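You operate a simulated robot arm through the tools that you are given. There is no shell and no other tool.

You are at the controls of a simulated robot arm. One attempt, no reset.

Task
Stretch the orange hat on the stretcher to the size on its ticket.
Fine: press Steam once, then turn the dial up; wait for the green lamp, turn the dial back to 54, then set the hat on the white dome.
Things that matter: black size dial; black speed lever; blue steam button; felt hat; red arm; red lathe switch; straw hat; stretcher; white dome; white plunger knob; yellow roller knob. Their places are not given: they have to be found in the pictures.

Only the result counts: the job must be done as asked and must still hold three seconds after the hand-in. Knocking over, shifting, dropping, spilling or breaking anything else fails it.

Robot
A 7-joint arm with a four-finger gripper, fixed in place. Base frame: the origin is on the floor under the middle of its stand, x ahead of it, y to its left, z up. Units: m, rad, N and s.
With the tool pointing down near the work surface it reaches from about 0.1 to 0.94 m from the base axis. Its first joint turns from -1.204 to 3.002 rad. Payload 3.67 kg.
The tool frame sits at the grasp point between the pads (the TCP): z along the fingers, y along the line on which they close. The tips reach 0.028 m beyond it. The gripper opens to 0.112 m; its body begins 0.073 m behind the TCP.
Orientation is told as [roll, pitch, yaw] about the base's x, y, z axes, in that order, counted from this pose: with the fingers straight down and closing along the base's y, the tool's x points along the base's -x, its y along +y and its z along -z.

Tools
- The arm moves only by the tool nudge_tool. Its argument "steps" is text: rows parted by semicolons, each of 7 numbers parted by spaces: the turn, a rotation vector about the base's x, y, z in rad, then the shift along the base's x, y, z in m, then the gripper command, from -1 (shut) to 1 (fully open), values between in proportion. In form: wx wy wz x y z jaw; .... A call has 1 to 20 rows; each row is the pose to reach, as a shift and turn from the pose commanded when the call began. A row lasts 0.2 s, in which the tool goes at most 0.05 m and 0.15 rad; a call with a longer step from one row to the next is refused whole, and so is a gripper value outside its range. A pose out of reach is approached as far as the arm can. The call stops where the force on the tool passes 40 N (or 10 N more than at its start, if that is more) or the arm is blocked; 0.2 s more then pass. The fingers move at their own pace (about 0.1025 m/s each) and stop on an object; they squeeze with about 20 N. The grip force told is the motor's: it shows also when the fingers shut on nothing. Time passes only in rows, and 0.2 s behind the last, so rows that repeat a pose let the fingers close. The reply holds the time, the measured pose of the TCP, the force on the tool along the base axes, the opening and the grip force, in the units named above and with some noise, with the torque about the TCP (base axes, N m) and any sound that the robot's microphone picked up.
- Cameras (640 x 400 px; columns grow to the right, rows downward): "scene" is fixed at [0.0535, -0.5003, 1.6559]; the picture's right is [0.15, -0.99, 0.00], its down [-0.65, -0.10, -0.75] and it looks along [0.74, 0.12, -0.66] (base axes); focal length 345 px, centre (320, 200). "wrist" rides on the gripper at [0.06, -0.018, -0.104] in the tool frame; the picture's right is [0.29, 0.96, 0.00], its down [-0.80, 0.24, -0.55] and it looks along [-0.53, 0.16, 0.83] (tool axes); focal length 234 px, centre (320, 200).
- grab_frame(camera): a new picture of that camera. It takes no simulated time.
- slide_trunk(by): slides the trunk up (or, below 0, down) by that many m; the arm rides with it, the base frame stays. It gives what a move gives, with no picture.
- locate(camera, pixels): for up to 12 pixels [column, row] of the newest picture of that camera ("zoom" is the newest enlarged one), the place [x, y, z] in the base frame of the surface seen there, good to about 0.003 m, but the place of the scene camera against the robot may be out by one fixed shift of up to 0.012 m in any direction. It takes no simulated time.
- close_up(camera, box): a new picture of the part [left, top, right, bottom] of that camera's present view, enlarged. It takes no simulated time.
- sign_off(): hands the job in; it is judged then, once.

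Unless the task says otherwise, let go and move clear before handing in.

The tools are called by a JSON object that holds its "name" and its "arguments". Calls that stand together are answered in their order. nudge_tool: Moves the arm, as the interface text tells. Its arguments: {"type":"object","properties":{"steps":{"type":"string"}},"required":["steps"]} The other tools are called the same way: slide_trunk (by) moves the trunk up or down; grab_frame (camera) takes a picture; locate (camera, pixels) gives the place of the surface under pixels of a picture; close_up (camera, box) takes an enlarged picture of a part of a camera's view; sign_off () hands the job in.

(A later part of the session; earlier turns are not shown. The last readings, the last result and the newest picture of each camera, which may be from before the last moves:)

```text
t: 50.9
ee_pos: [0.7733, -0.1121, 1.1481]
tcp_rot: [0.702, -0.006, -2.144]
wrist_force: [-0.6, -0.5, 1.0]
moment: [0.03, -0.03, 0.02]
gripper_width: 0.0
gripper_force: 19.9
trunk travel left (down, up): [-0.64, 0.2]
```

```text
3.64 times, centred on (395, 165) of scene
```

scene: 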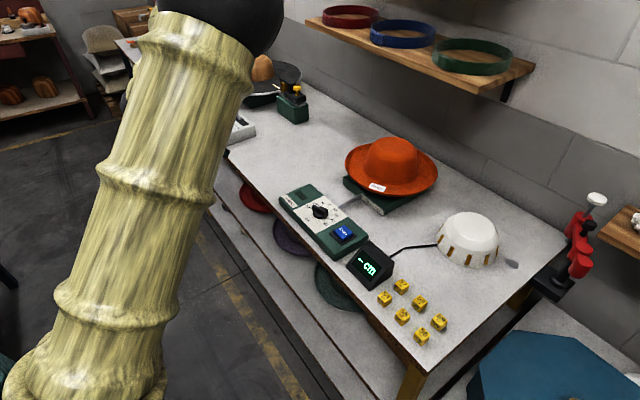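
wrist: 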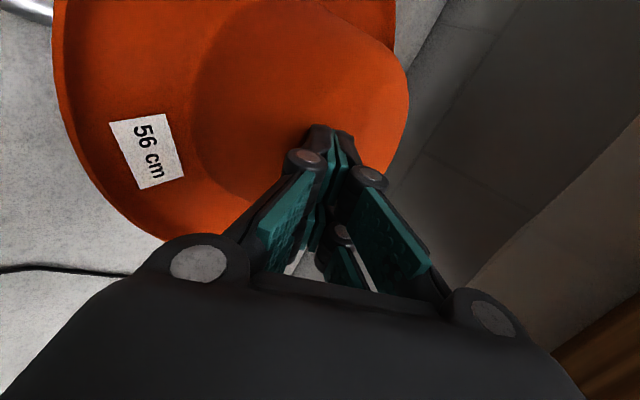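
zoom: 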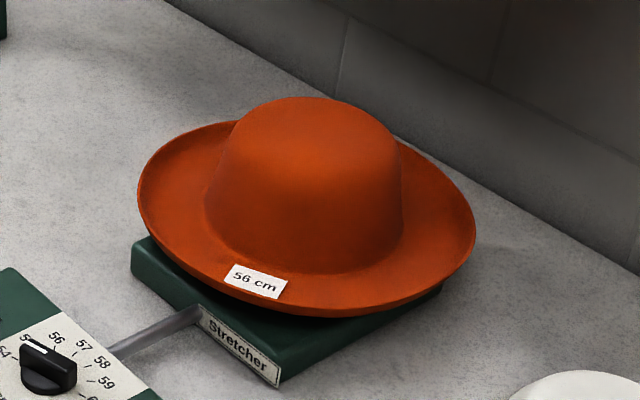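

Now the scene camera sees the whole hat on the stretcher. I'll sample its lip all round and the crown's top.

{"name": "locate", "arguments": {"camera": "zoom", "pixels": [[140, 195], [160, 155], [195, 130], [145, 225], [180, 265], [230, 297], [300, 313], [370, 307], [430, 283], [470, 240], [470, 215], [440, 175]]}}

{"name": "locate", "arguments": {"camera": "zoom", "pixels": [[300, 110], [260, 120], [350, 120], [280, 150], [330, 150], [305, 180], [380, 150], [240, 150], [300, 260], [220, 240], [390, 240], [420, 160]]}}

```text
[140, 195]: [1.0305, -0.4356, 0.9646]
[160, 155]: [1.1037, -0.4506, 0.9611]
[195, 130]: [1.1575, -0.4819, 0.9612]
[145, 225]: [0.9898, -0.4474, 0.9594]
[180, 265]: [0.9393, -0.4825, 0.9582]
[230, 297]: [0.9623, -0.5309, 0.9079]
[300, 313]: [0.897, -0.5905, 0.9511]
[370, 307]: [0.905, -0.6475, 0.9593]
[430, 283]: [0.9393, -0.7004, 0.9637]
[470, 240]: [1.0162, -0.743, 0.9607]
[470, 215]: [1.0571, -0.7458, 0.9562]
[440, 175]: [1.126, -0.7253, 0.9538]
```

```text
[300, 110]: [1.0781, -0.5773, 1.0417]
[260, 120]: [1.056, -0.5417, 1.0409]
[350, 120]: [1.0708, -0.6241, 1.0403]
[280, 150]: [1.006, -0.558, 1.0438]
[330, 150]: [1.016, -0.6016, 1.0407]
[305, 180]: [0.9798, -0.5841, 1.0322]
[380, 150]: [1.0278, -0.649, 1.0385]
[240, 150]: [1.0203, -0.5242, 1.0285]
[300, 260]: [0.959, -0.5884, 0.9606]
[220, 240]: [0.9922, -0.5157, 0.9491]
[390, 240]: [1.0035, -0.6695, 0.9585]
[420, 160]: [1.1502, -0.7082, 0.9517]
```

The lip is now level all round (z 0.954–0.965 in scene terms) and the crown rests on the dome, so the hat is seated. Next I'll point the tool down and turn its yaw back toward +65° for the dial's bar, starting here in free space.

{"name": "nudge_tool", "arguments": {"steps": "0.0764 0.1178 0 0 0 0 -1; 0.1528 0.2356 0 0 0 0 -1; 0.2292 0.3534 0 0 0 0 -1; 0.3056 0.4712 0 0 0 0 -1; 0.382 0.589 0 0 0 0 -1; 0.382 0.589 0 0 0 0 -1"}}

{"name": "nudge_tool", "arguments": {"steps": "0 0 0.145 0 0 0 -1; 0 0 0.29 0 0 0 -1; 0 0 0.435 0 0 0 -1; 0 0 0.58 0 0 0 -1; 0 0 0.725 0 0 0 -1; 0 0 0.87 0 0 0 -1; 0 0 1.015 0 0 0 -1; 0 0 1.16 0 0 0 -1; 0 0 1.305 0 0 0 -1; 0 0 1.45 0 0 0 -1; 0 0 1.595 0 0 0 -1; 0 0 1.595 0 0 0 -1"}}

```text
t: 52.3
ee_pos: [0.7733, -0.1103, 1.1487]
tcp_rot: [-0.002, -0.002, -2.139]
wrist_force: [-0.5, 1.1, 0.6]
moment: [0.0, -0.04, -0.04]
gripper_width: 0.0
gripper_force: 20.0
trunk travel left (down, up): [-0.64, 0.2]
```

```text
t: 54.9
ee_pos: [0.775, -0.1111, 1.1486]
tcp_rot: [0.001, -0.001, -0.541]
wrist_force: [-0.4, 0.3, 0.0]
moment: [0.0, -0.01, 0.02]
gripper_width: 0.0
gripper_force: 20.1
trunk travel left (down, up): [-0.64, 0.2]
```

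Yaw is now −0.54 with the tool vertical. I'll keep turning to about +1.134 rad.

{"name": "nudge_tool", "arguments": {"steps": "0 0 0.14 0 0 0 -1; 0 0 0.28 0 0 0 -1; 0 0 0.42 0 0 0 -1; 0 0 0.56 0 0 0 -1; 0 0 0.7 0 0 0 -1; 0 0 0.84 0 0 0 -1; 0 0 0.98 0 0 0 -1; 0 0 1.12 0 0 0 -1; 0 0 1.26 0 0 0 -1; 0 0 1.4 0 0 0 -1; 0 0 1.54 0 0 0 -1; 0 0 1.675 0 0 0 -1; 0 0 1.675 0 0 0 -1"}}

{"name": "grab_frame", "arguments": {"camera": "scene"}}

{"name": "grab_frame", "arguments": {"camera": "wrist"}}

```text
t: 57.7
ee_pos: [0.7757, -0.112, 1.1486]
tcp_rot: [0.002, -0.002, 0.904]
wrist_force: [0.8, -0.9, 0.4]
moment: [0.01, 0.02, 0.0]
gripper_width: 0.0
gripper_force: 20.3
out of reach, approached as far as the arm can: row 11, 12, 13
trunk travel left (down, up): [-0.64, 0.2]
```

```text
taken
```

scene: 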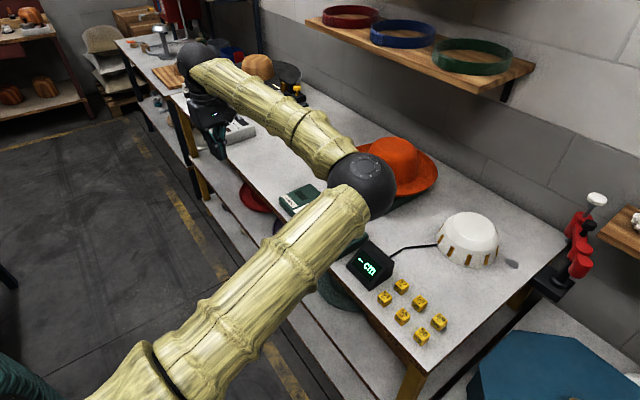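

```text
taken
```

wrist: 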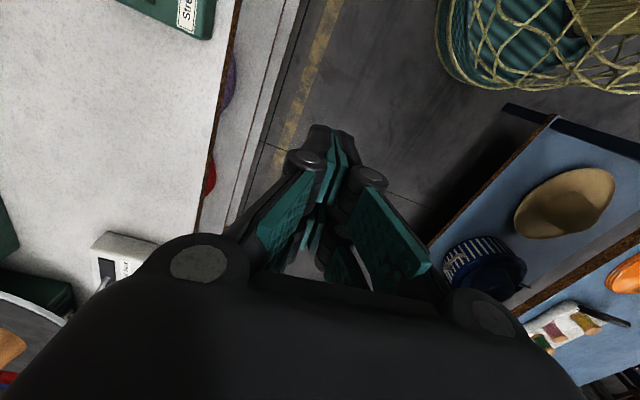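

Yaw stopped at its limit of about 0.90 rad, so I'll use the opposite gripping yaw (−115°), which also gives room for the clockwise turn. I'll rotate back while moving to above the Steam button.

{"name": "nudge_tool", "arguments": {"steps": "0 0 -0.145 0 0 0 -1; 0 0 -0.29 0 0 0 -1; 0 0 -0.435 0 -0.01 0 -1; 0 0 -0.58 0 -0.03 0 -1; 0 0 -0.725 0 -0.05 0 -1; 0 0 -0.87 0 -0.07 0 -1; 0 0 -1.015 0 -0.09 0 -1; 0 0 -1.16 0 -0.11 0 -1; 0 0 -1.305 0 -0.13 0 -1; 0 0 -1.45 0 -0.15 0 -1; 0 0 -1.595 -0.002 -0.17 0 -1; 0 0 -1.74 -0.004 -0.19 0 -1; 0 0 -1.885 -0.006 -0.21 0 -1; 0 0 -2.03 -0.008 -0.23 0 -1; 0 0 -2.175 -0.01 -0.25 0 -1; 0 0 -2.32 -0.012 -0.27 0 -1; 0 0 -2.465 -0.014 -0.29 0 -1; 0 0 -2.61 -0.016 -0.31 0 -1; 0 0 -2.755 -0.018 -0.33 0 -1; 0 0 -2.9 -0.02 -0.343 0 -1"}}

{"name": "grab_frame", "arguments": {"camera": "wrist"}}

{"name": "grab_frame", "arguments": {"camera": "scene"}}

```text
t: 61.9
ee_pos: [0.754, -0.4543, 1.1487]
tcp_rot: [-0.003, -0.001, -1.998]
wrist_force: [0.4, -0.1, -0.6]
moment: [-0.02, 0.0, -0.02]
gripper_width: 0.0
gripper_force: 19.9
trunk travel left (down, up): [-0.64, 0.2]
```

```text
taken
```

wrist: 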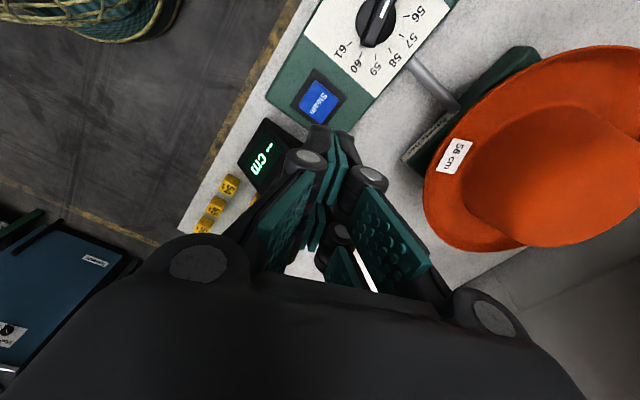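

```text
taken
```

scene: 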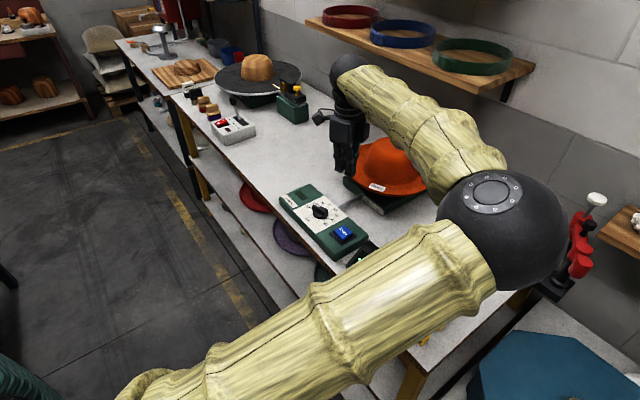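

The tool is above the panel with yaw −1.998, and both cameras see the dial and Steam. I'll refine the button's and the dial's positions from this wrist view.

{"name": "close_up", "arguments": {"camera": "wrist", "box": [280, 0, 440, 130]}}

{"name": "locate", "arguments": {"camera": "zoom", "pixels": [[110, 370], [200, 400], [245, 385], [165, 330], [170, 370], [395, 20], [340, 150], [360, 90], [385, 50], [305, 130], [450, 100], [390, 170]]}}

```text
3.08 times, centred on (360, 65) of wrist
```

zoom: 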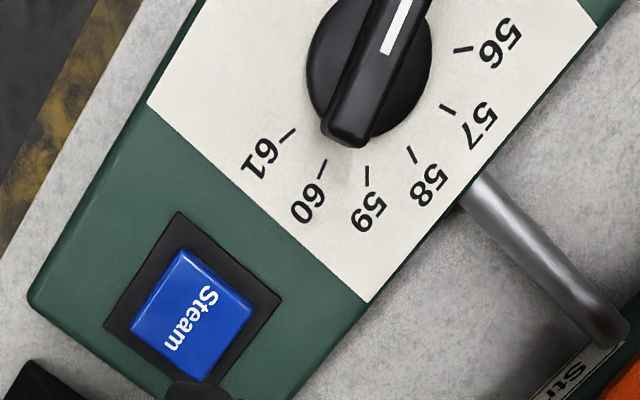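

```text
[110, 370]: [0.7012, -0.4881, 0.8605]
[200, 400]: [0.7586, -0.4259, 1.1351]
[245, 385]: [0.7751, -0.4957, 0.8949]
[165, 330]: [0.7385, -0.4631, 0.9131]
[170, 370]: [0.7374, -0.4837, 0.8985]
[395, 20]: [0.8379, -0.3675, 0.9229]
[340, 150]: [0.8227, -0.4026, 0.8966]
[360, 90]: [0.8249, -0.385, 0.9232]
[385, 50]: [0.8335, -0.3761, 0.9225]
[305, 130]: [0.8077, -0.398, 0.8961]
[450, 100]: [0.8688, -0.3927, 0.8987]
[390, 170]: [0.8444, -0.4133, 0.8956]
```

I'll locate the button's centre and corners exactly.

{"name": "locate", "arguments": {"camera": "zoom", "pixels": [[193, 313], [187, 256], [246, 306], [203, 372], [138, 320], [412, 5], [383, 52]]}}

```text
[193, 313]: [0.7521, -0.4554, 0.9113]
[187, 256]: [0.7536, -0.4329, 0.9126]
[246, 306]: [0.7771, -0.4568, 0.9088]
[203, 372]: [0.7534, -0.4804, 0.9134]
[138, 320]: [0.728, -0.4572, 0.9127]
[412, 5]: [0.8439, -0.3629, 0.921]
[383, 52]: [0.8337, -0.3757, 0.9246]
```

The button's centre is (0.7525, −0.4567) with its top at z≈0.9125. I'll descend to just above it.

{"name": "nudge_tool", "arguments": {"steps": "0 0 0 0 0 -0.04 -1; 0 0 0 0 0 -0.08 -1; 0 0 0 -0.001 -0.001 -0.12 -1; 0 0 0 -0.001 -0.002 -0.16 -1; 0 0 0 -0.001 -0.002 -0.185 -1; 0 0 0 -0.001 -0.002 -0.198 -1; 0 0 0 -0.001 -0.002 -0.198 -1"}}

{"name": "close_up", "arguments": {"camera": "scene", "box": [270, 170, 400, 260]}}

```text
t: 63.5
ee_pos: [0.7526, -0.456, 0.9513]
tcp_rot: [-0.001, -0.002, -1.996]
wrist_force: [-0.8, -0.1, 0.3]
moment: [-0.02, 0.0, -0.02]
gripper_width: 0.0
gripper_force: 19.8
trunk travel left (down, up): [-0.64, 0.2]
```

```text
4.44 times, centred on (335, 215) of scene
```

zoom: 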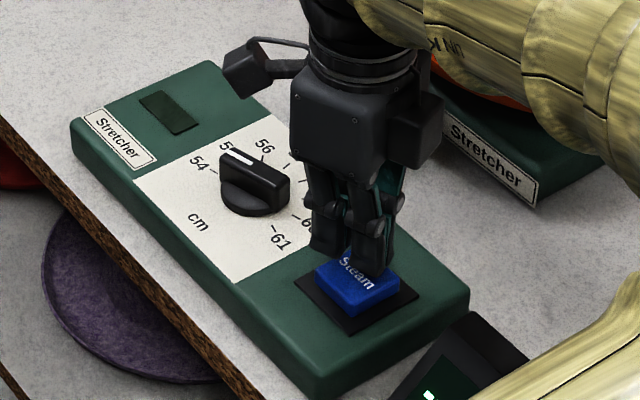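

The fingertips are over the button. I'll press down slowly about 14 mm and come back up in the same call.

{"name": "nudge_tool", "arguments": {"steps": "0 0 0 0 0 -0.005 -1; 0 0 0 0 0 -0.009 -1; 0 0 0 0 0 -0.012 -1; 0 0 0 0 0 -0.015 -1; 0 0 0 0 0 -0.017 -1; 0 0 0 0 0 -0.01 -1; 0 0 0 0 0 0.01 -1; 0 0 0 0 0 0.03 -1"}}

{"name": "close_up", "arguments": {"camera": "scene", "box": [270, 170, 400, 260]}}

```text
t: 65.3
ee_pos: [0.7528, -0.4573, 0.9812]
tcp_rot: [0.001, -0.001, -1.998]
wrist_force: [-0.8, 0.2, 0.2]
moment: [0.03, -0.02, 0.0]
gripper_width: 0.0
gripper_force: 35.4
trunk travel left (down, up): [-0.64, 0.2]
```

```text
4.44 times, centred on (335, 215) of scene
```

zoom: 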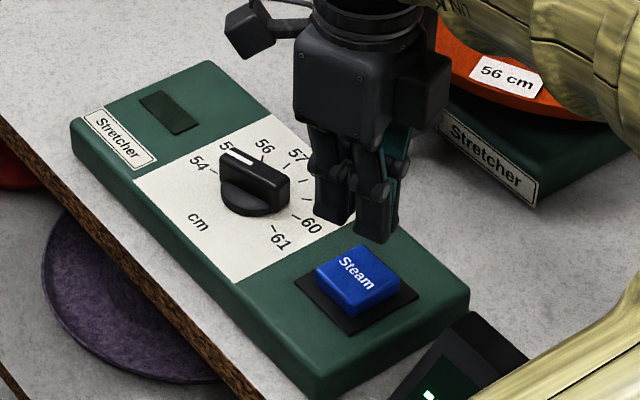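

No sound was reported and the button looks up again. I'll look for any sign that the press registered, such as steam or a lamp.

{"name": "grab_frame", "arguments": {"camera": "scene"}}

{"name": "close_up", "arguments": {"camera": "scene", "box": [340, 120, 440, 210]}}

{"name": "close_up", "arguments": {"camera": "wrist", "box": [280, 0, 640, 260]}}

```text
taken
```

scene: 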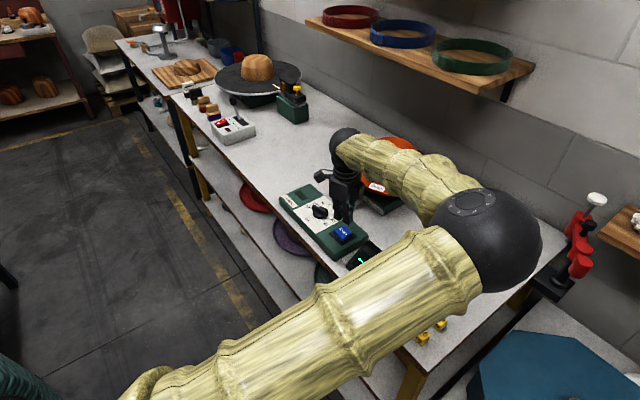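

```text
4.44 times, centred on (390, 165) of scene
```

zoom: 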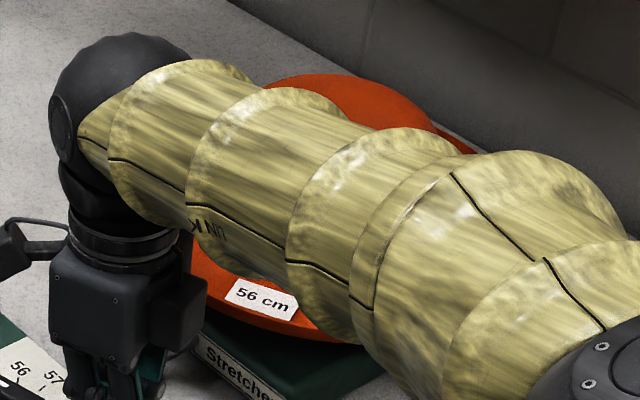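

```text
1.54 times, centred on (460, 130) of wrist
```

zoom: 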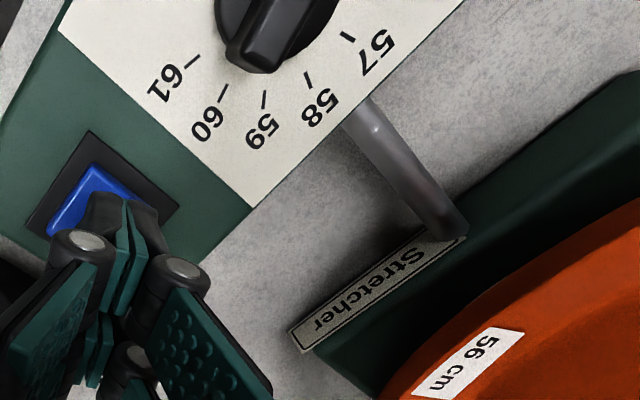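

Nothing visible happened and no sound came, so the press may have been too shallow. I'll go down again in small steps, reading the force.

{"name": "nudge_tool", "arguments": {"steps": "0 0 0 0 0 -0.02 -1; 0 0 0 0 0 -0.036 -1; 0 0 0 0 0 -0.04 -1; 0 0 0 0 0 -0.04 -1"}}

{"name": "close_up", "arguments": {"camera": "scene", "box": [310, 200, 380, 260]}}

```text
t: 66.3
ee_pos: [0.7528, -0.458, 0.9398]
tcp_rot: [-0.001, -0.001, -1.997]
wrist_force: [-0.2, 0.2, -0.6]
moment: [0.0, -0.01, -0.02]
gripper_width: 0.0
gripper_force: 35.5
trunk travel left (down, up): [-0.64, 0.2]
```

```text
6.67 times, centred on (345, 230) of scene
```

zoom: 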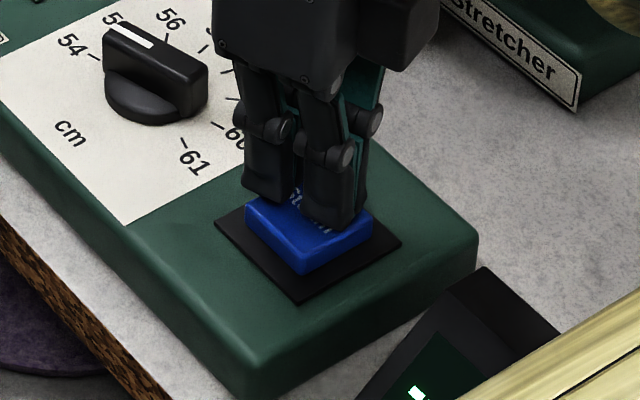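

At z=0.9398 there is still no contact. I'll step down further in small steps and read the force.

{"name": "nudge_tool", "arguments": {"steps": "0 0 0 0 0 -0.002 -1; 0 0 0 0 0 -0.003 -1; 0 0 0 0 0 -0.003 -1"}}

```text
t: 67.1
ee_pos: [0.7536, -0.4575, 0.9376]
tcp_rot: [0.001, -0.002, -1.996]
wrist_force: [-0.3, 0.3, 0.6]
moment: [-0.03, 0.03, 0.01]
gripper_width: 0.0
gripper_force: 35.7
trunk travel left (down, up): [-0.64, 0.2]
```

Barely any force yet. I'll go another 3 mm down.

{"name": "nudge_tool", "arguments": {"steps": "0 0 0 0 0 -0.002 -1; 0 0 0 0 0 -0.003 -1; 0 0 0 0 0 -0.003 -1"}}

```text
t: 67.9
ee_pos: [0.7532, -0.4552, 0.9351]
tcp_rot: [-0.001, -0.001, -1.995]
wrist_force: [-0.2, -0.5, 0.8]
moment: [0.0, 0.01, -0.02]
gripper_width: 0.0063
gripper_force: 35.5
trunk travel left (down, up): [-0.64, 0.2]
```

Contact begins around z≈0.936, so my first press only went about 2 mm. I'll continue down another 4 mm.

{"name": "nudge_tool", "arguments": {"steps": "0 0 0 0 0 -0.002 -1; 0 0 0 0 0 -0.004 -1; 0 0 0 0 0 -0.004 -1"}}

```text
t: 68.7
ee_pos: [0.7537, -0.4564, 0.9311]
tcp_rot: [0.0, -0.002, -1.995]
wrist_force: [1.1, -1.2, 2.8]
moment: [-0.03, -0.02, 0.01]
gripper_width: 0.0059
gripper_force: 35.7
trunk travel left (down, up): [-0.64, 0.2]
heard: click
```

A click was heard, so Steam has been pressed once. I'll rise off the button and move over the dial's bar with the fingers opened a little.

{"name": "nudge_tool", "arguments": {"steps": "0 0 0 0 0 0.02 -1; 0 0 0 0 0 0.05 -1; 0 0 0 0.025 0.025 0.065 -0.5; 0 0 0 0.055 0.055 0.065 -0.1; 0 0 0 0.0805 0.0795 0.065 -0.1; 0 0 0 0.0805 0.0795 0.055 -0.1; 0 0 0 0.0805 0.0795 0.05 -0.1"}}

{"name": "close_up", "arguments": {"camera": "scene", "box": [270, 170, 400, 260]}}

{"name": "grab_frame", "arguments": {"camera": "wrist"}}

```text
t: 70.3
ee_pos: [0.8333, -0.3755, 0.9797]
tcp_rot: [-0.004, -0.003, -1.994]
wrist_force: [-0.2, 1.2, 0.1]
moment: [-0.01, -0.03, -0.04]
gripper_width: 0.0503
gripper_force: 0.1
trunk travel left (down, up): [-0.64, 0.2]
```

```text
4.44 times, centred on (335, 215) of scene
```

zoom: 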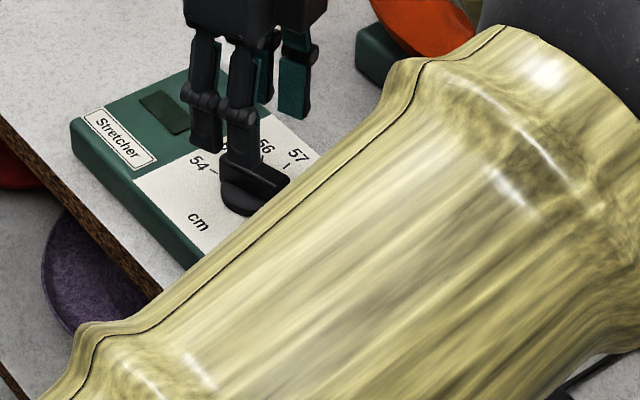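

```text
taken
```

wrist: 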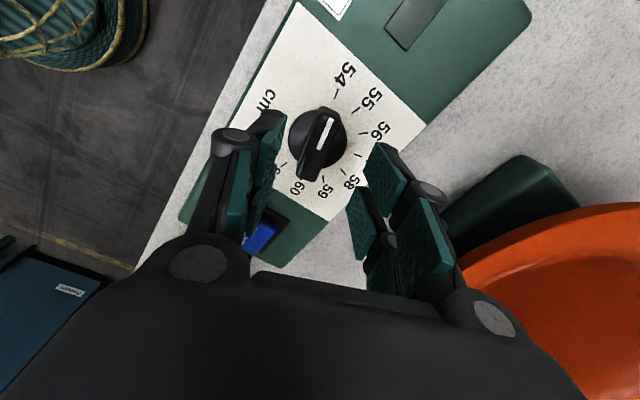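

The wrist view shows the knob's bar at about (318,148) between the fingers. I'll measure it precisely before descending.

{"name": "close_up", "arguments": {"camera": "wrist", "box": [270, 50, 410, 210]}}

{"name": "locate", "arguments": {"camera": "zoom", "pixels": [[224, 172], [240, 178], [196, 320], [170, 312], [232, 180], [185, 318], [205, 250], [135, 240], [290, 260], [262, 110], [325, 153], [355, 212]]}}

```text
2.50 times, centred on (340, 130) of wrist
```

zoom: 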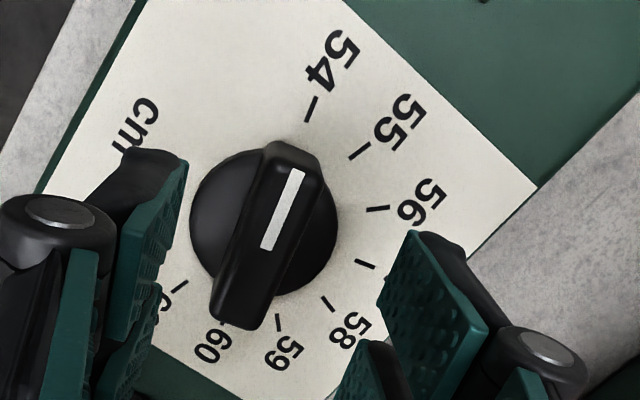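

```text
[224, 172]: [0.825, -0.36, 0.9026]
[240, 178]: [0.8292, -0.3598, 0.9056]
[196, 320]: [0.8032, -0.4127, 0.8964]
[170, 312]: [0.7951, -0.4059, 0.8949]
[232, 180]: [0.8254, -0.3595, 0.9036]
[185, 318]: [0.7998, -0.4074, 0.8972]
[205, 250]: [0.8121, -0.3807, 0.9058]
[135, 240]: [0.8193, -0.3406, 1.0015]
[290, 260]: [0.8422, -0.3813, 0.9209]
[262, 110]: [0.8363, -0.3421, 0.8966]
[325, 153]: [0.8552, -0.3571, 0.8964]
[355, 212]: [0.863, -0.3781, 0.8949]
```

I'll measure the bar's ends and the tick marks in this zoom.

{"name": "locate", "arguments": {"camera": "zoom", "pixels": [[285, 152], [240, 312], [297, 175], [267, 245], [194, 220], [334, 225], [311, 110], [359, 151], [378, 208], [365, 264], [328, 303], [278, 322]]}}

```text
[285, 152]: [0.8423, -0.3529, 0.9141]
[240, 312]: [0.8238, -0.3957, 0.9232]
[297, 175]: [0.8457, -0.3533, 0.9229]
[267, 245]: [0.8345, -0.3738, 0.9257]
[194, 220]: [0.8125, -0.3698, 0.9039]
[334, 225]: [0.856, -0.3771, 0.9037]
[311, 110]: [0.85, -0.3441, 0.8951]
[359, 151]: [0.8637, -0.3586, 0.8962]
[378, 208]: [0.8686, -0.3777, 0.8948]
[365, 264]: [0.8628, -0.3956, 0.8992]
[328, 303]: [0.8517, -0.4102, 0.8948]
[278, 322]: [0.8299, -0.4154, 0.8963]
```

The knob's centre is about (0.834, −0.3755), right under the tool, with the bar aligned at 54. I'll descend and grip the bar.

{"name": "nudge_tool", "arguments": {"steps": "0 0 0 0.0005 0 -0.015 -0.1; 0 0 0 0.0005 0 -0.03 -0.1; 0 0 0 0.0005 0 -0.042 -0.1; 0 0 0 0.0005 0 -0.0435 -0.1; 0 0 0 0.0005 0 -0.0435 -0.5; 0 0 0 0.0005 0 -0.0435 -1; 0 0 0 0.0005 0 -0.0435 -1; 0 0 0 0.0005 0 -0.0435 -1"}}

{"name": "grab_frame", "arguments": {"camera": "wrist"}}

```text
t: 72.1
ee_pos: [0.8339, -0.3752, 0.937]
tcp_rot: [-0.003, -0.003, -1.996]
wrist_force: [-10.4, 5.6, -4.3]
moment: [0.39, 0.12, -2.03]
gripper_width: 0.0212
gripper_force: 45.5
trunk travel left (down, up): [-0.64, 0.2]
```

```text
taken
```

wrist: 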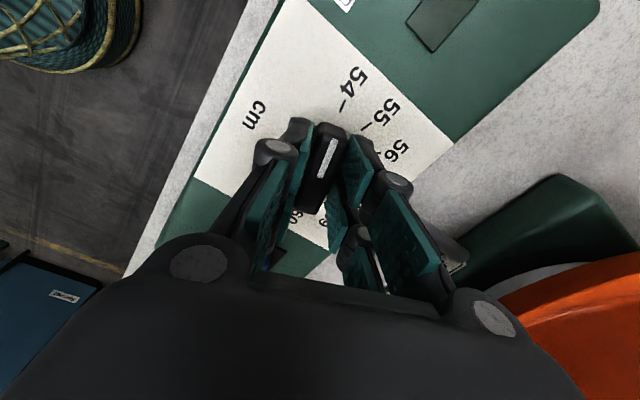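

The bar is gripped (width 21 mm). I'll turn clockwise by about 1.0 rad, staying short of 56, then look at the pointer.

{"name": "nudge_tool", "arguments": {"steps": "0 0 -0.1 0 0 0 -1; 0 0 -0.2 0 0 0 -1; 0 0 -0.3 0 0 0 -1; 0 0 -0.4 0 0 0 -1; 0 0 -0.5 0 0 0 -1; 0 0 -0.6 0 0 0 -1; 0 0 -0.7 0 0 0 -1; 0 0 -0.8 0 0 0 -1; 0 0 -0.9 0 0 0 -1; 0 0 -1.0 0 0 0 -1"}}

{"name": "close_up", "arguments": {"camera": "wrist", "box": [200, 40, 460, 260]}}

{"name": "close_up", "arguments": {"camera": "scene", "box": [270, 170, 400, 260]}}

```text
t: 74.3
ee_pos: [0.8331, -0.3787, 0.9378]
tcp_rot: [-0.001, -0.001, -2.998]
wrist_force: [-10.7, -11.4, -6.6]
moment: [-0.44, 1.47, 0.03]
gripper_width: 0.018
gripper_force: 45.1
trunk travel left (down, up): [-0.64, 0.2]
```

```text
1.82 times, centred on (330, 150) of wrist
```

zoom: 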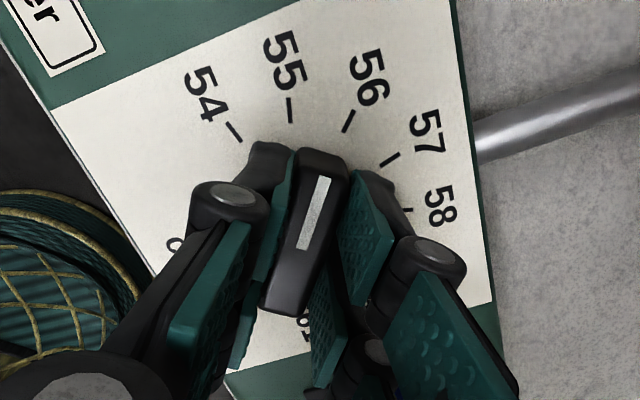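

```text
4.44 times, centred on (335, 215) of scene
```

zoom: 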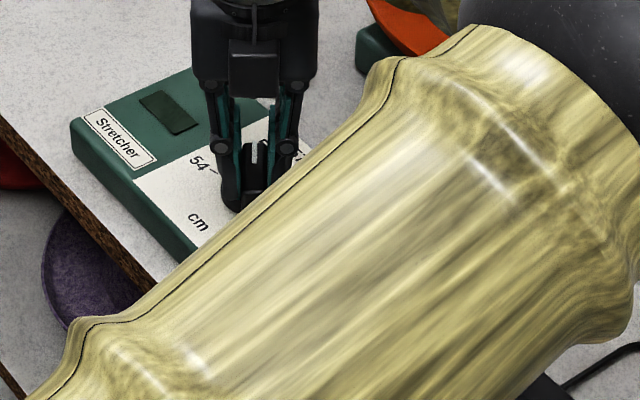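

The pointer has moved to between 55 and 56. I'll locate the white line and the ticks to compute the exact setting.

{"name": "close_up", "arguments": {"camera": "wrist", "box": [280, 80, 400, 220]}}

{"name": "locate", "arguments": {"camera": "wrist", "pixels": [[325, 139], [318, 175], [323, 150], [320, 162], [308, 100], [339, 107], [363, 128], [374, 155], [327, 134], [304, 205]]}}

```text
2.86 times, centred on (340, 150) of wrist
```

zoom: 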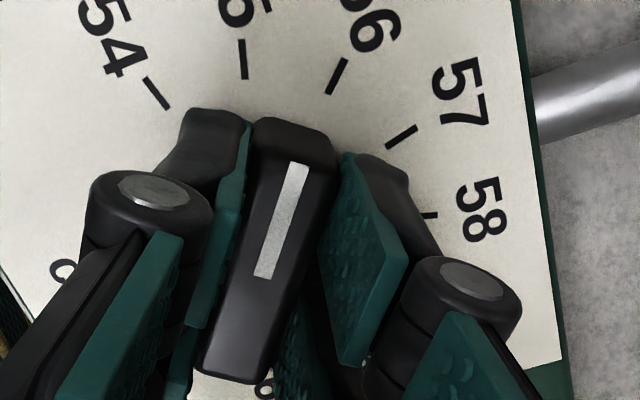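

```text
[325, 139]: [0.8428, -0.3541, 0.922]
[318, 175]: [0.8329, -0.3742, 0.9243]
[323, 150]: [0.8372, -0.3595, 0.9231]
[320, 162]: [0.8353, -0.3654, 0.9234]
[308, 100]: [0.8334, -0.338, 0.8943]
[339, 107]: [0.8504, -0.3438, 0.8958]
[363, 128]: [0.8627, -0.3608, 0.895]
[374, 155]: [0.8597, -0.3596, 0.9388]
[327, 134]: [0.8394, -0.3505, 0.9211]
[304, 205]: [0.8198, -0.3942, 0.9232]
```

That locate used the older wrist picture, so I'll repeat it on the current enlarged one.

{"name": "locate", "arguments": {"camera": "zoom", "pixels": [[298, 168], [265, 272], [290, 195], [275, 240], [155, 92], [243, 58], [336, 77], [402, 137], [300, 140], [235, 375]]}}

```text
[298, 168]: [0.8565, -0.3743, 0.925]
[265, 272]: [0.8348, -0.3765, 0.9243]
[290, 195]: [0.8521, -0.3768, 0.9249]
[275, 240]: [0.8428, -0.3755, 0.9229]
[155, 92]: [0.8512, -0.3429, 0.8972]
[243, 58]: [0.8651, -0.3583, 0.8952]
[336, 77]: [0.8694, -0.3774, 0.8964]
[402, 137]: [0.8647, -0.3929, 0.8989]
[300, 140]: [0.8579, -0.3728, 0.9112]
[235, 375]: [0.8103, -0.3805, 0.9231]
```

The pointer is at about 6–8°, which is roughly 55.75, and the 56 tick is at 0°. I'll turn about 0.12 rad more and re-measure.

{"name": "nudge_tool", "arguments": {"steps": "0 0 -0.04 0 -0.001 0 -1; 0 0 -0.08 0 -0.002 0 -1; 0 0 -0.12 0 -0.002 0 -1; 0 0 -0.12 0 -0.002 0 -1"}}

{"name": "close_up", "arguments": {"camera": "wrist", "box": [280, 80, 400, 220]}}

{"name": "close_up", "arguments": {"camera": "scene", "box": [270, 170, 400, 260]}}

```text
t: 75.3
ee_pos: [0.8352, -0.379, 0.9379]
tcp_rot: [-0.001, -0.003, -3.117]
wrist_force: [-12.5, -3.4, -10.4]
moment: [0.03, -0.89, 0.02]
gripper_width: 0.0181
gripper_force: 45.4
trunk travel left (down, up): [-0.64, 0.2]
```

```text
2.86 times, centred on (340, 150) of wrist
```

zoom: 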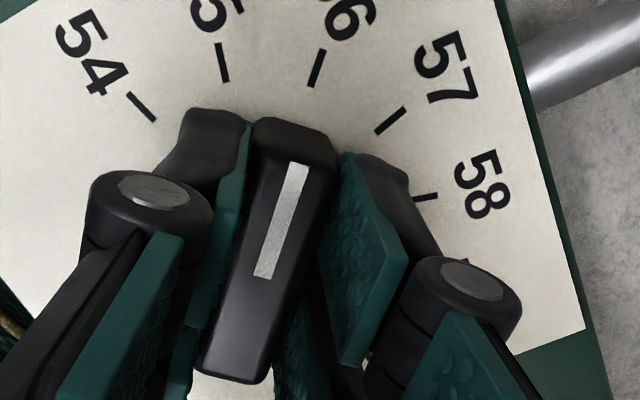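

```text
4.44 times, centred on (335, 215) of scene
```

zoom: 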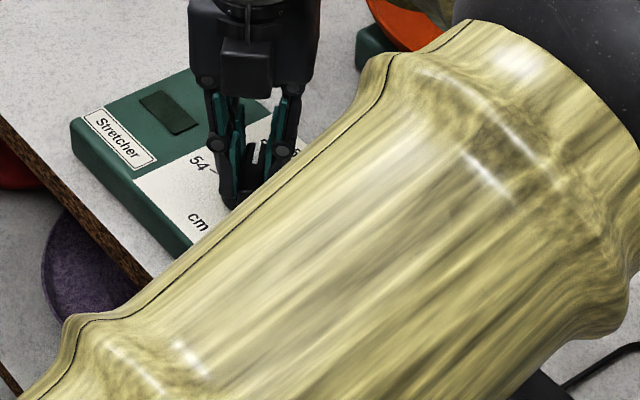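

{"name": "locate", "arguments": {"camera": "zoom", "pixels": [[298, 168], [265, 272], [290, 195], [275, 240], [140, 105], [222, 62], [316, 68], [390, 120], [425, 197], [300, 140], [235, 375], [245, 365]]}}

```text
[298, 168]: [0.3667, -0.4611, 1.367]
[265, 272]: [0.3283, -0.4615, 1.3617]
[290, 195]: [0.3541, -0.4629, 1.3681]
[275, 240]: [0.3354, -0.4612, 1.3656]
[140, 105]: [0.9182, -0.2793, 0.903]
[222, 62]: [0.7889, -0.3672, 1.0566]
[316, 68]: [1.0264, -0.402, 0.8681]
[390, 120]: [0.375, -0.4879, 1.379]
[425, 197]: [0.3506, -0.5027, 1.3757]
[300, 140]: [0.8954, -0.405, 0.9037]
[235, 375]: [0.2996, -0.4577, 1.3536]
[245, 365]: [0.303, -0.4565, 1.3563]
```

Those came from the scene zoom. I'll retake the wrist zoom and locate on it.

{"name": "close_up", "arguments": {"camera": "wrist", "box": [280, 80, 400, 220]}}

{"name": "locate", "arguments": {"camera": "zoom", "pixels": [[298, 168], [265, 272], [290, 195], [275, 240], [140, 105], [222, 62], [316, 68], [390, 120], [425, 197], [300, 140], [235, 375], [245, 365]]}}

```text
2.86 times, centred on (340, 150) of wrist
```

zoom: 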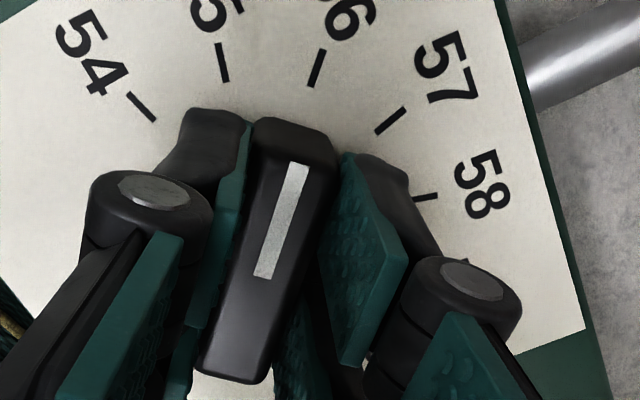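

```text
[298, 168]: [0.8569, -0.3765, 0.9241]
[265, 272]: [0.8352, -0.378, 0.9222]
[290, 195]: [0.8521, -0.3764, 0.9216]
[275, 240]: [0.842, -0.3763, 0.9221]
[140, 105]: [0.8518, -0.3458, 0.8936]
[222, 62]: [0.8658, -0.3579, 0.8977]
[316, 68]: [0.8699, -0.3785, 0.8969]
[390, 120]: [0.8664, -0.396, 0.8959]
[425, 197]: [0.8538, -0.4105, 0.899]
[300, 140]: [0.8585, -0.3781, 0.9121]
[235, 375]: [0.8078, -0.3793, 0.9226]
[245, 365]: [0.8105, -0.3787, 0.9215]
```

The pointer (≈1–2°) now matches the 56 tick (≈1°). I'll let go, rise, and check the pointer and lamp while time passes.

{"name": "nudge_tool", "arguments": {"steps": "0 0 0 0 0 0 -0.5; 0 0 0 0 0 0 -0.1; 0 0 0 0 0 0 -0.1; 0 0 0 0 0 0.02 -0.1; 0 0 0 0 0 0.05 -0.1; 0 0 0 0 0 0.05 -0.1"}}

{"name": "grab_frame", "arguments": {"camera": "wrist"}}

{"name": "grab_frame", "arguments": {"camera": "scene"}}

```text
t: 76.7
ee_pos: [0.8345, -0.3789, 0.9882]
tcp_rot: [-0.002, 0.0, -3.116]
wrist_force: [0.7, -0.1, -0.1]
moment: [0.0, 0.0, -0.02]
gripper_width: 0.0502
gripper_force: 0.1
trunk travel left (down, up): [-0.64, 0.2]
```

```text
taken
```

wrist: 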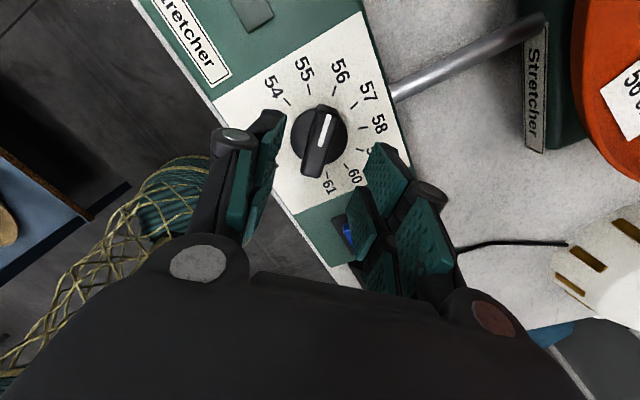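

```text
taken
```

scene: 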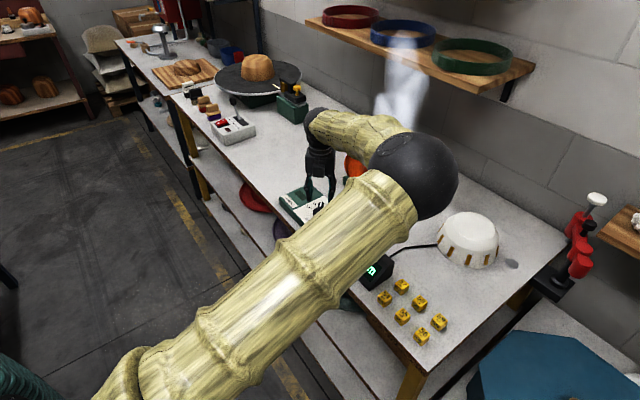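

Steam is visible above the stretcher at (400,75), so the press registered. I'll check the pointer position and the lamp.

{"name": "close_up", "arguments": {"camera": "wrist", "box": [220, 0, 420, 220]}}

{"name": "close_up", "arguments": {"camera": "wrist", "box": [260, 40, 400, 200]}}

{"name": "locate", "arguments": {"camera": "zoom", "pixels": [[305, 182], [287, 258], [283, 165], [242, 330], [248, 155], [302, 123], [363, 130], [415, 162], [425, 220]]}}

```text
1.82 times, centred on (320, 110) of wrist
```

zoom: 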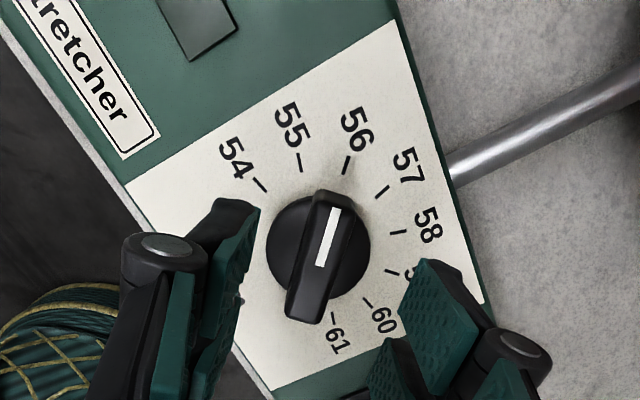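

```text
2.50 times, centred on (330, 120) of wrist
```

zoom: 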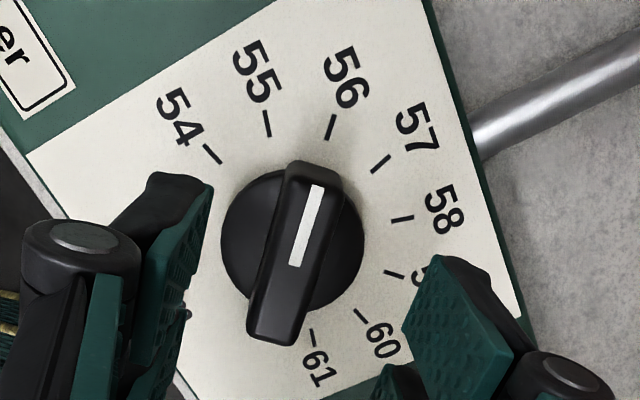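

```text
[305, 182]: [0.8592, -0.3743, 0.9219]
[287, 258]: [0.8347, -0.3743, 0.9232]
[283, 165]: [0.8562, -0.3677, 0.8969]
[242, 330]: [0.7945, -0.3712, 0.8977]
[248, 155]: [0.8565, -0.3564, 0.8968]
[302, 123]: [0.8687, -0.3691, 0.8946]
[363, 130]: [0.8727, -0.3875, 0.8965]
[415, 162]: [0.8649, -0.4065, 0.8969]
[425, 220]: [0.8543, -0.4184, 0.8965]
```

I'll locate the right pixels in this zoom: the line's ends and all the ticks.

{"name": "locate", "arguments": {"camera": "zoom", "pixels": [[317, 188], [296, 265], [312, 165], [272, 340], [213, 153], [268, 123], [331, 127], [381, 163], [402, 219], [394, 273], [360, 316], [312, 338]]}}

```text
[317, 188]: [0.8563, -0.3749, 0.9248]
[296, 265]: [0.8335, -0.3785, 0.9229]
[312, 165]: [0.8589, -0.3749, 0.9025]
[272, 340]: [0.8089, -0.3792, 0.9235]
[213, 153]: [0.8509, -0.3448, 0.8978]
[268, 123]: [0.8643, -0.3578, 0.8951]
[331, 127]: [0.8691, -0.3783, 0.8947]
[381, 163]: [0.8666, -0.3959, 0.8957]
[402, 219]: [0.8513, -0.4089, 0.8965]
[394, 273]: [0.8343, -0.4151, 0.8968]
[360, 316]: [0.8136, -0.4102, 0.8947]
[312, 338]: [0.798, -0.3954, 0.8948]
```

The pointer is within a few tenths of 56. I'll enlarge more to compare the line's direction with the 55, 56 and 57 ticks.

{"name": "close_up", "arguments": {"camera": "wrist", "box": [290, 80, 370, 150]}}

{"name": "close_up", "arguments": {"camera": "scene", "box": [270, 170, 340, 230]}}

```text
5.71 times, centred on (330, 115) of wrist
```

zoom: 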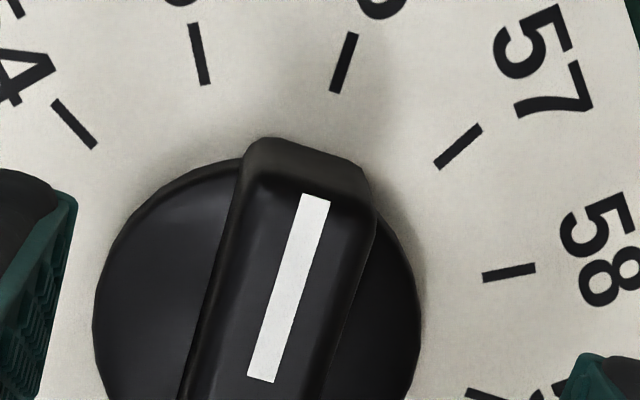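

```text
6.67 times, centred on (305, 200) of scene
```

zoom: 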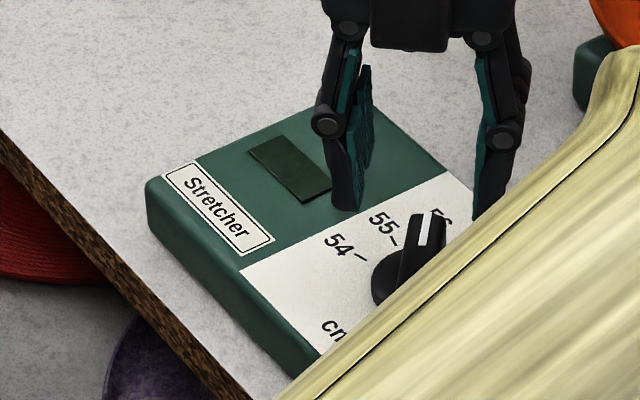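

In the enlarged view the white line's direction (16.5° off vertical) matches the 56 tick (15.8°), so the dial is at 56.0. The lamp at (290,168) is still dark, so I'll hold still and let time pass.

{"name": "nudge_tool", "arguments": {"steps": "0 0 0 0 0 0 -0.1; 0 0 0 0 0 0 -0.1; 0 0 0 0 0 0 -0.1; 0 0 0 0 0 0 -0.1; 0 0 0 0 0 0 -0.1; 0 0 0 0 0 0 -0.1; 0 0 0 0 0 0 -0.1; 0 0 0 0 0 0 -0.1; 0 0 0 0 0 0 -0.1; 0 0 0 0 0 0 -0.1; 0 0 0 0 0 0 -0.1; 0 0 0 0 0 0 -0.1; 0 0 0 0 0 0 -0.1; 0 0 0 0 0 0 -0.1; 0 0 0 0 0 0 -0.1; 0 0 0 0 0 0 -0.1; 0 0 0 0 0 0 -0.1; 0 0 0 0 0 0 -0.1; 0 0 0 0 0 0 -0.1; 0 0 0 0 0 0 -0.1"}}

{"name": "close_up", "arguments": {"camera": "scene", "box": [270, 170, 340, 230]}}

{"name": "grab_frame", "arguments": {"camera": "scene"}}

```text
t: 80.9
ee_pos: [0.8352, -0.3786, 0.9867]
tcp_rot: [-0.002, -0.001, -3.117]
wrist_force: [-0.6, 0.5, -0.2]
moment: [0.02, -0.01, 0.03]
gripper_width: 0.0502
gripper_force: 0.0
trunk travel left (down, up): [-0.64, 0.2]
```

```text
6.67 times, centred on (305, 200) of scene
```

zoom: 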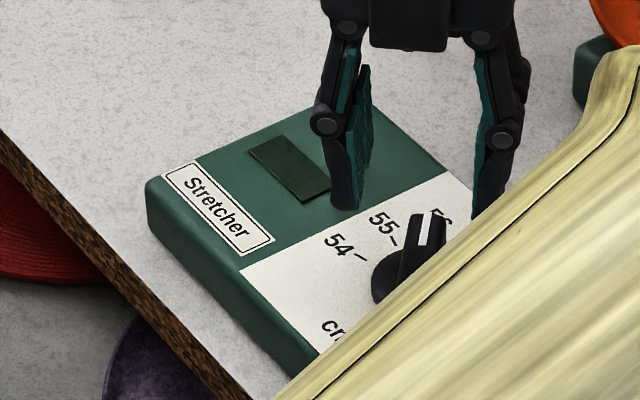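

```text
taken
```

scene: 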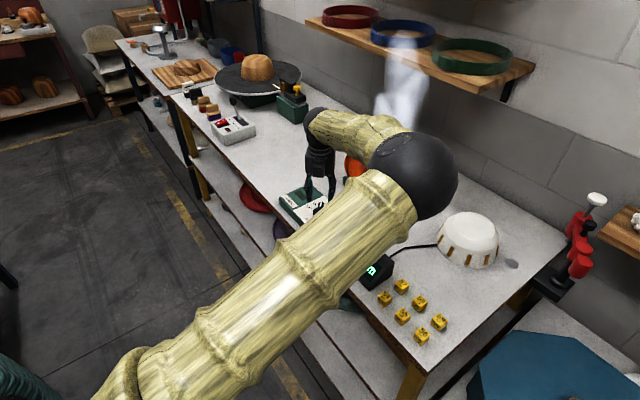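

Steam is still rising and the lamp is still dark. I'll wait another 4 seconds.

{"name": "nudge_tool", "arguments": {"steps": "0 0 0 0 0 0 -0.1; 0 0 0 0 0 0 -0.1; 0 0 0 0 0 0 -0.1; 0 0 0 0 0 0 -0.1; 0 0 0 0 0 0 -0.1; 0 0 0 0 0 0 -0.1; 0 0 0 0 0 0 -0.1; 0 0 0 0 0 0 -0.1; 0 0 0 0 0 0 -0.1; 0 0 0 0 0 0 -0.1; 0 0 0 0 0 0 -0.1; 0 0 0 0 0 0 -0.1; 0 0 0 0 0 0 -0.1; 0 0 0 0 0 0 -0.1; 0 0 0 0 0 0 -0.1; 0 0 0 0 0 0 -0.1; 0 0 0 0 0 0 -0.1; 0 0 0 0 0 0 -0.1; 0 0 0 0 0 0 -0.1; 0 0 0 0 0 0 -0.1"}}

{"name": "close_up", "arguments": {"camera": "scene", "box": [270, 170, 340, 230]}}

{"name": "grab_frame", "arguments": {"camera": "scene"}}

```text
t: 85.1
ee_pos: [0.8346, -0.3788, 0.9882]
tcp_rot: [-0.003, -0.002, -3.117]
wrist_force: [-0.5, -0.3, -0.3]
moment: [-0.01, -0.03, -0.03]
gripper_width: 0.0504
gripper_force: 0.0
trunk travel left (down, up): [-0.64, 0.2]
```

```text
6.67 times, centred on (305, 200) of scene
```

zoom: 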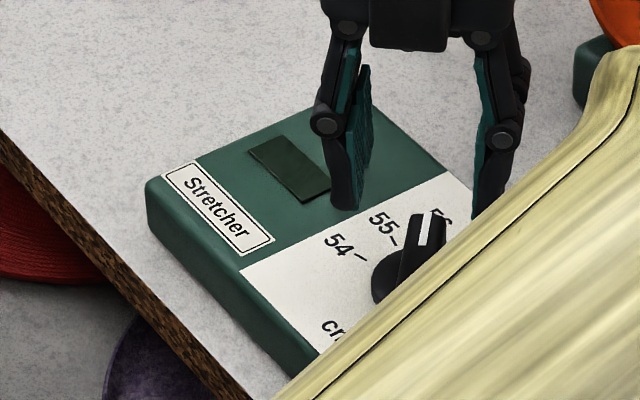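

```text
taken
```

scene: 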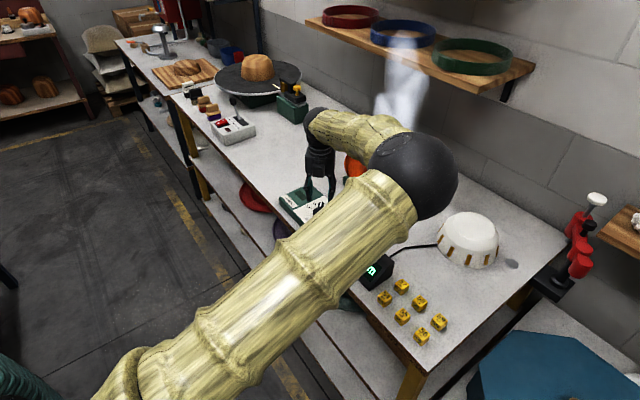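

Still no lamp. I'll use the waiting time to move the arm aside so I can see the hat, stretcher and lamp fully.

{"name": "nudge_tool", "arguments": {"steps": "0 0 0 0 0 0.03 -0.1; 0 0 0 0 0.01 0.07 -0.1; 0 0 0 -0.01 0.03 0.1 -0.1; 0 0 0 -0.02 0.06 0.12 -0.1; 0 0 0 -0.03 0.1 0.13 -0.1; 0 0 0 -0.04 0.14 0.13 -0.1; 0 0 0 -0.05 0.18 0.13 -0.1; 0 0 0 -0.06 0.22 0.13 -0.1; 0 0 0 -0.06 0.26 0.13 -0.1; 0 0 0 -0.06 0.3 0.13 -0.1; 0 0 0 -0.06 0.3 0.13 -0.1; 0 0 0 -0.06 0.3 0.13 -0.1; 0 0 0 -0.06 0.3 0.13 -0.1; 0 0 0 -0.06 0.3 0.13 -0.1"}}

{"name": "grab_frame", "arguments": {"camera": "scene"}}

{"name": "close_up", "arguments": {"camera": "scene", "box": [270, 110, 450, 260]}}

```text
t: 88.1
ee_pos: [0.7738, -0.0781, 1.1189]
tcp_rot: [-0.001, -0.001, -3.118]
wrist_force: [0.2, -0.5, -0.3]
moment: [0.01, 0.01, 0.0]
gripper_width: 0.0506
gripper_force: 0.0
trunk travel left (down, up): [-0.64, 0.2]
```

```text
taken
```

scene: 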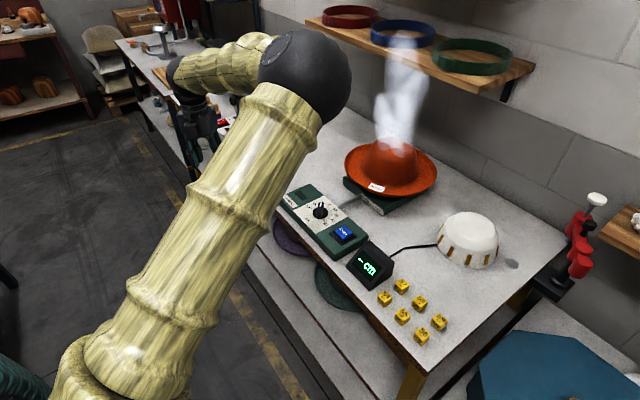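

```text
2.67 times, centred on (360, 185) of scene
```

zoom: 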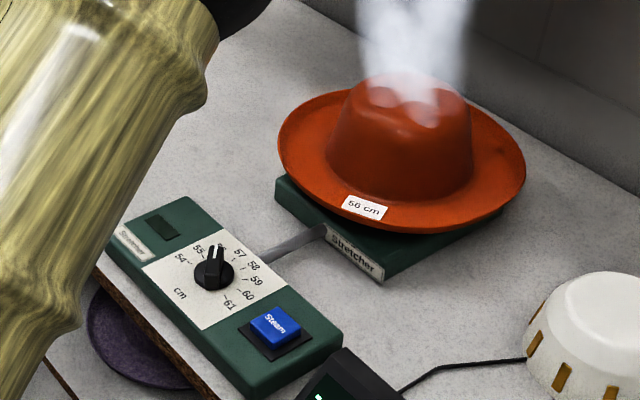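

The hat is steaming and sits level on the stretcher; the lamp at (165,228) in the zoom is still dark. I'll keep waiting.

{"name": "nudge_tool", "arguments": {"steps": "0 0 0 0 0 0 -0.1; 0 0 0 0 0 0 -0.1; 0 0 0 0 0 0 -0.1; 0 0 0 0 0 0 -0.1; 0 0 0 0 0 0 -0.1; 0 0 0 0 0 0 -0.1; 0 0 0 0 0 0 -0.1; 0 0 0 0 0 0 -0.1; 0 0 0 0 0 0 -0.1; 0 0 0 0 0 0 -0.1; 0 0 0 0 0 0 -0.1; 0 0 0 0 0 0 -0.1; 0 0 0 0 0 0 -0.1; 0 0 0 0 0 0 -0.1; 0 0 0 0 0 0 -0.1; 0 0 0 0 0 0 -0.1; 0 0 0 0 0 0 -0.1; 0 0 0 0 0 0 -0.1; 0 0 0 0 0 0 -0.1; 0 0 0 0 0 0 -0.1"}}

{"name": "close_up", "arguments": {"camera": "scene", "box": [270, 110, 450, 260]}}

```text
t: 92.3
ee_pos: [0.7748, -0.0787, 1.1189]
tcp_rot: [-0.001, -0.004, -3.118]
wrist_force: [-0.5, 0.0, -0.5]
moment: [-0.02, -0.01, 0.01]
gripper_width: 0.0504
gripper_force: 0.0
trunk travel left (down, up): [-0.64, 0.2]
```

```text
2.67 times, centred on (360, 185) of scene
```

zoom: 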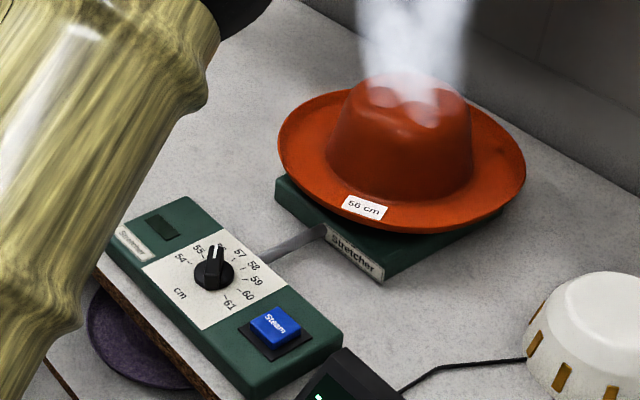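

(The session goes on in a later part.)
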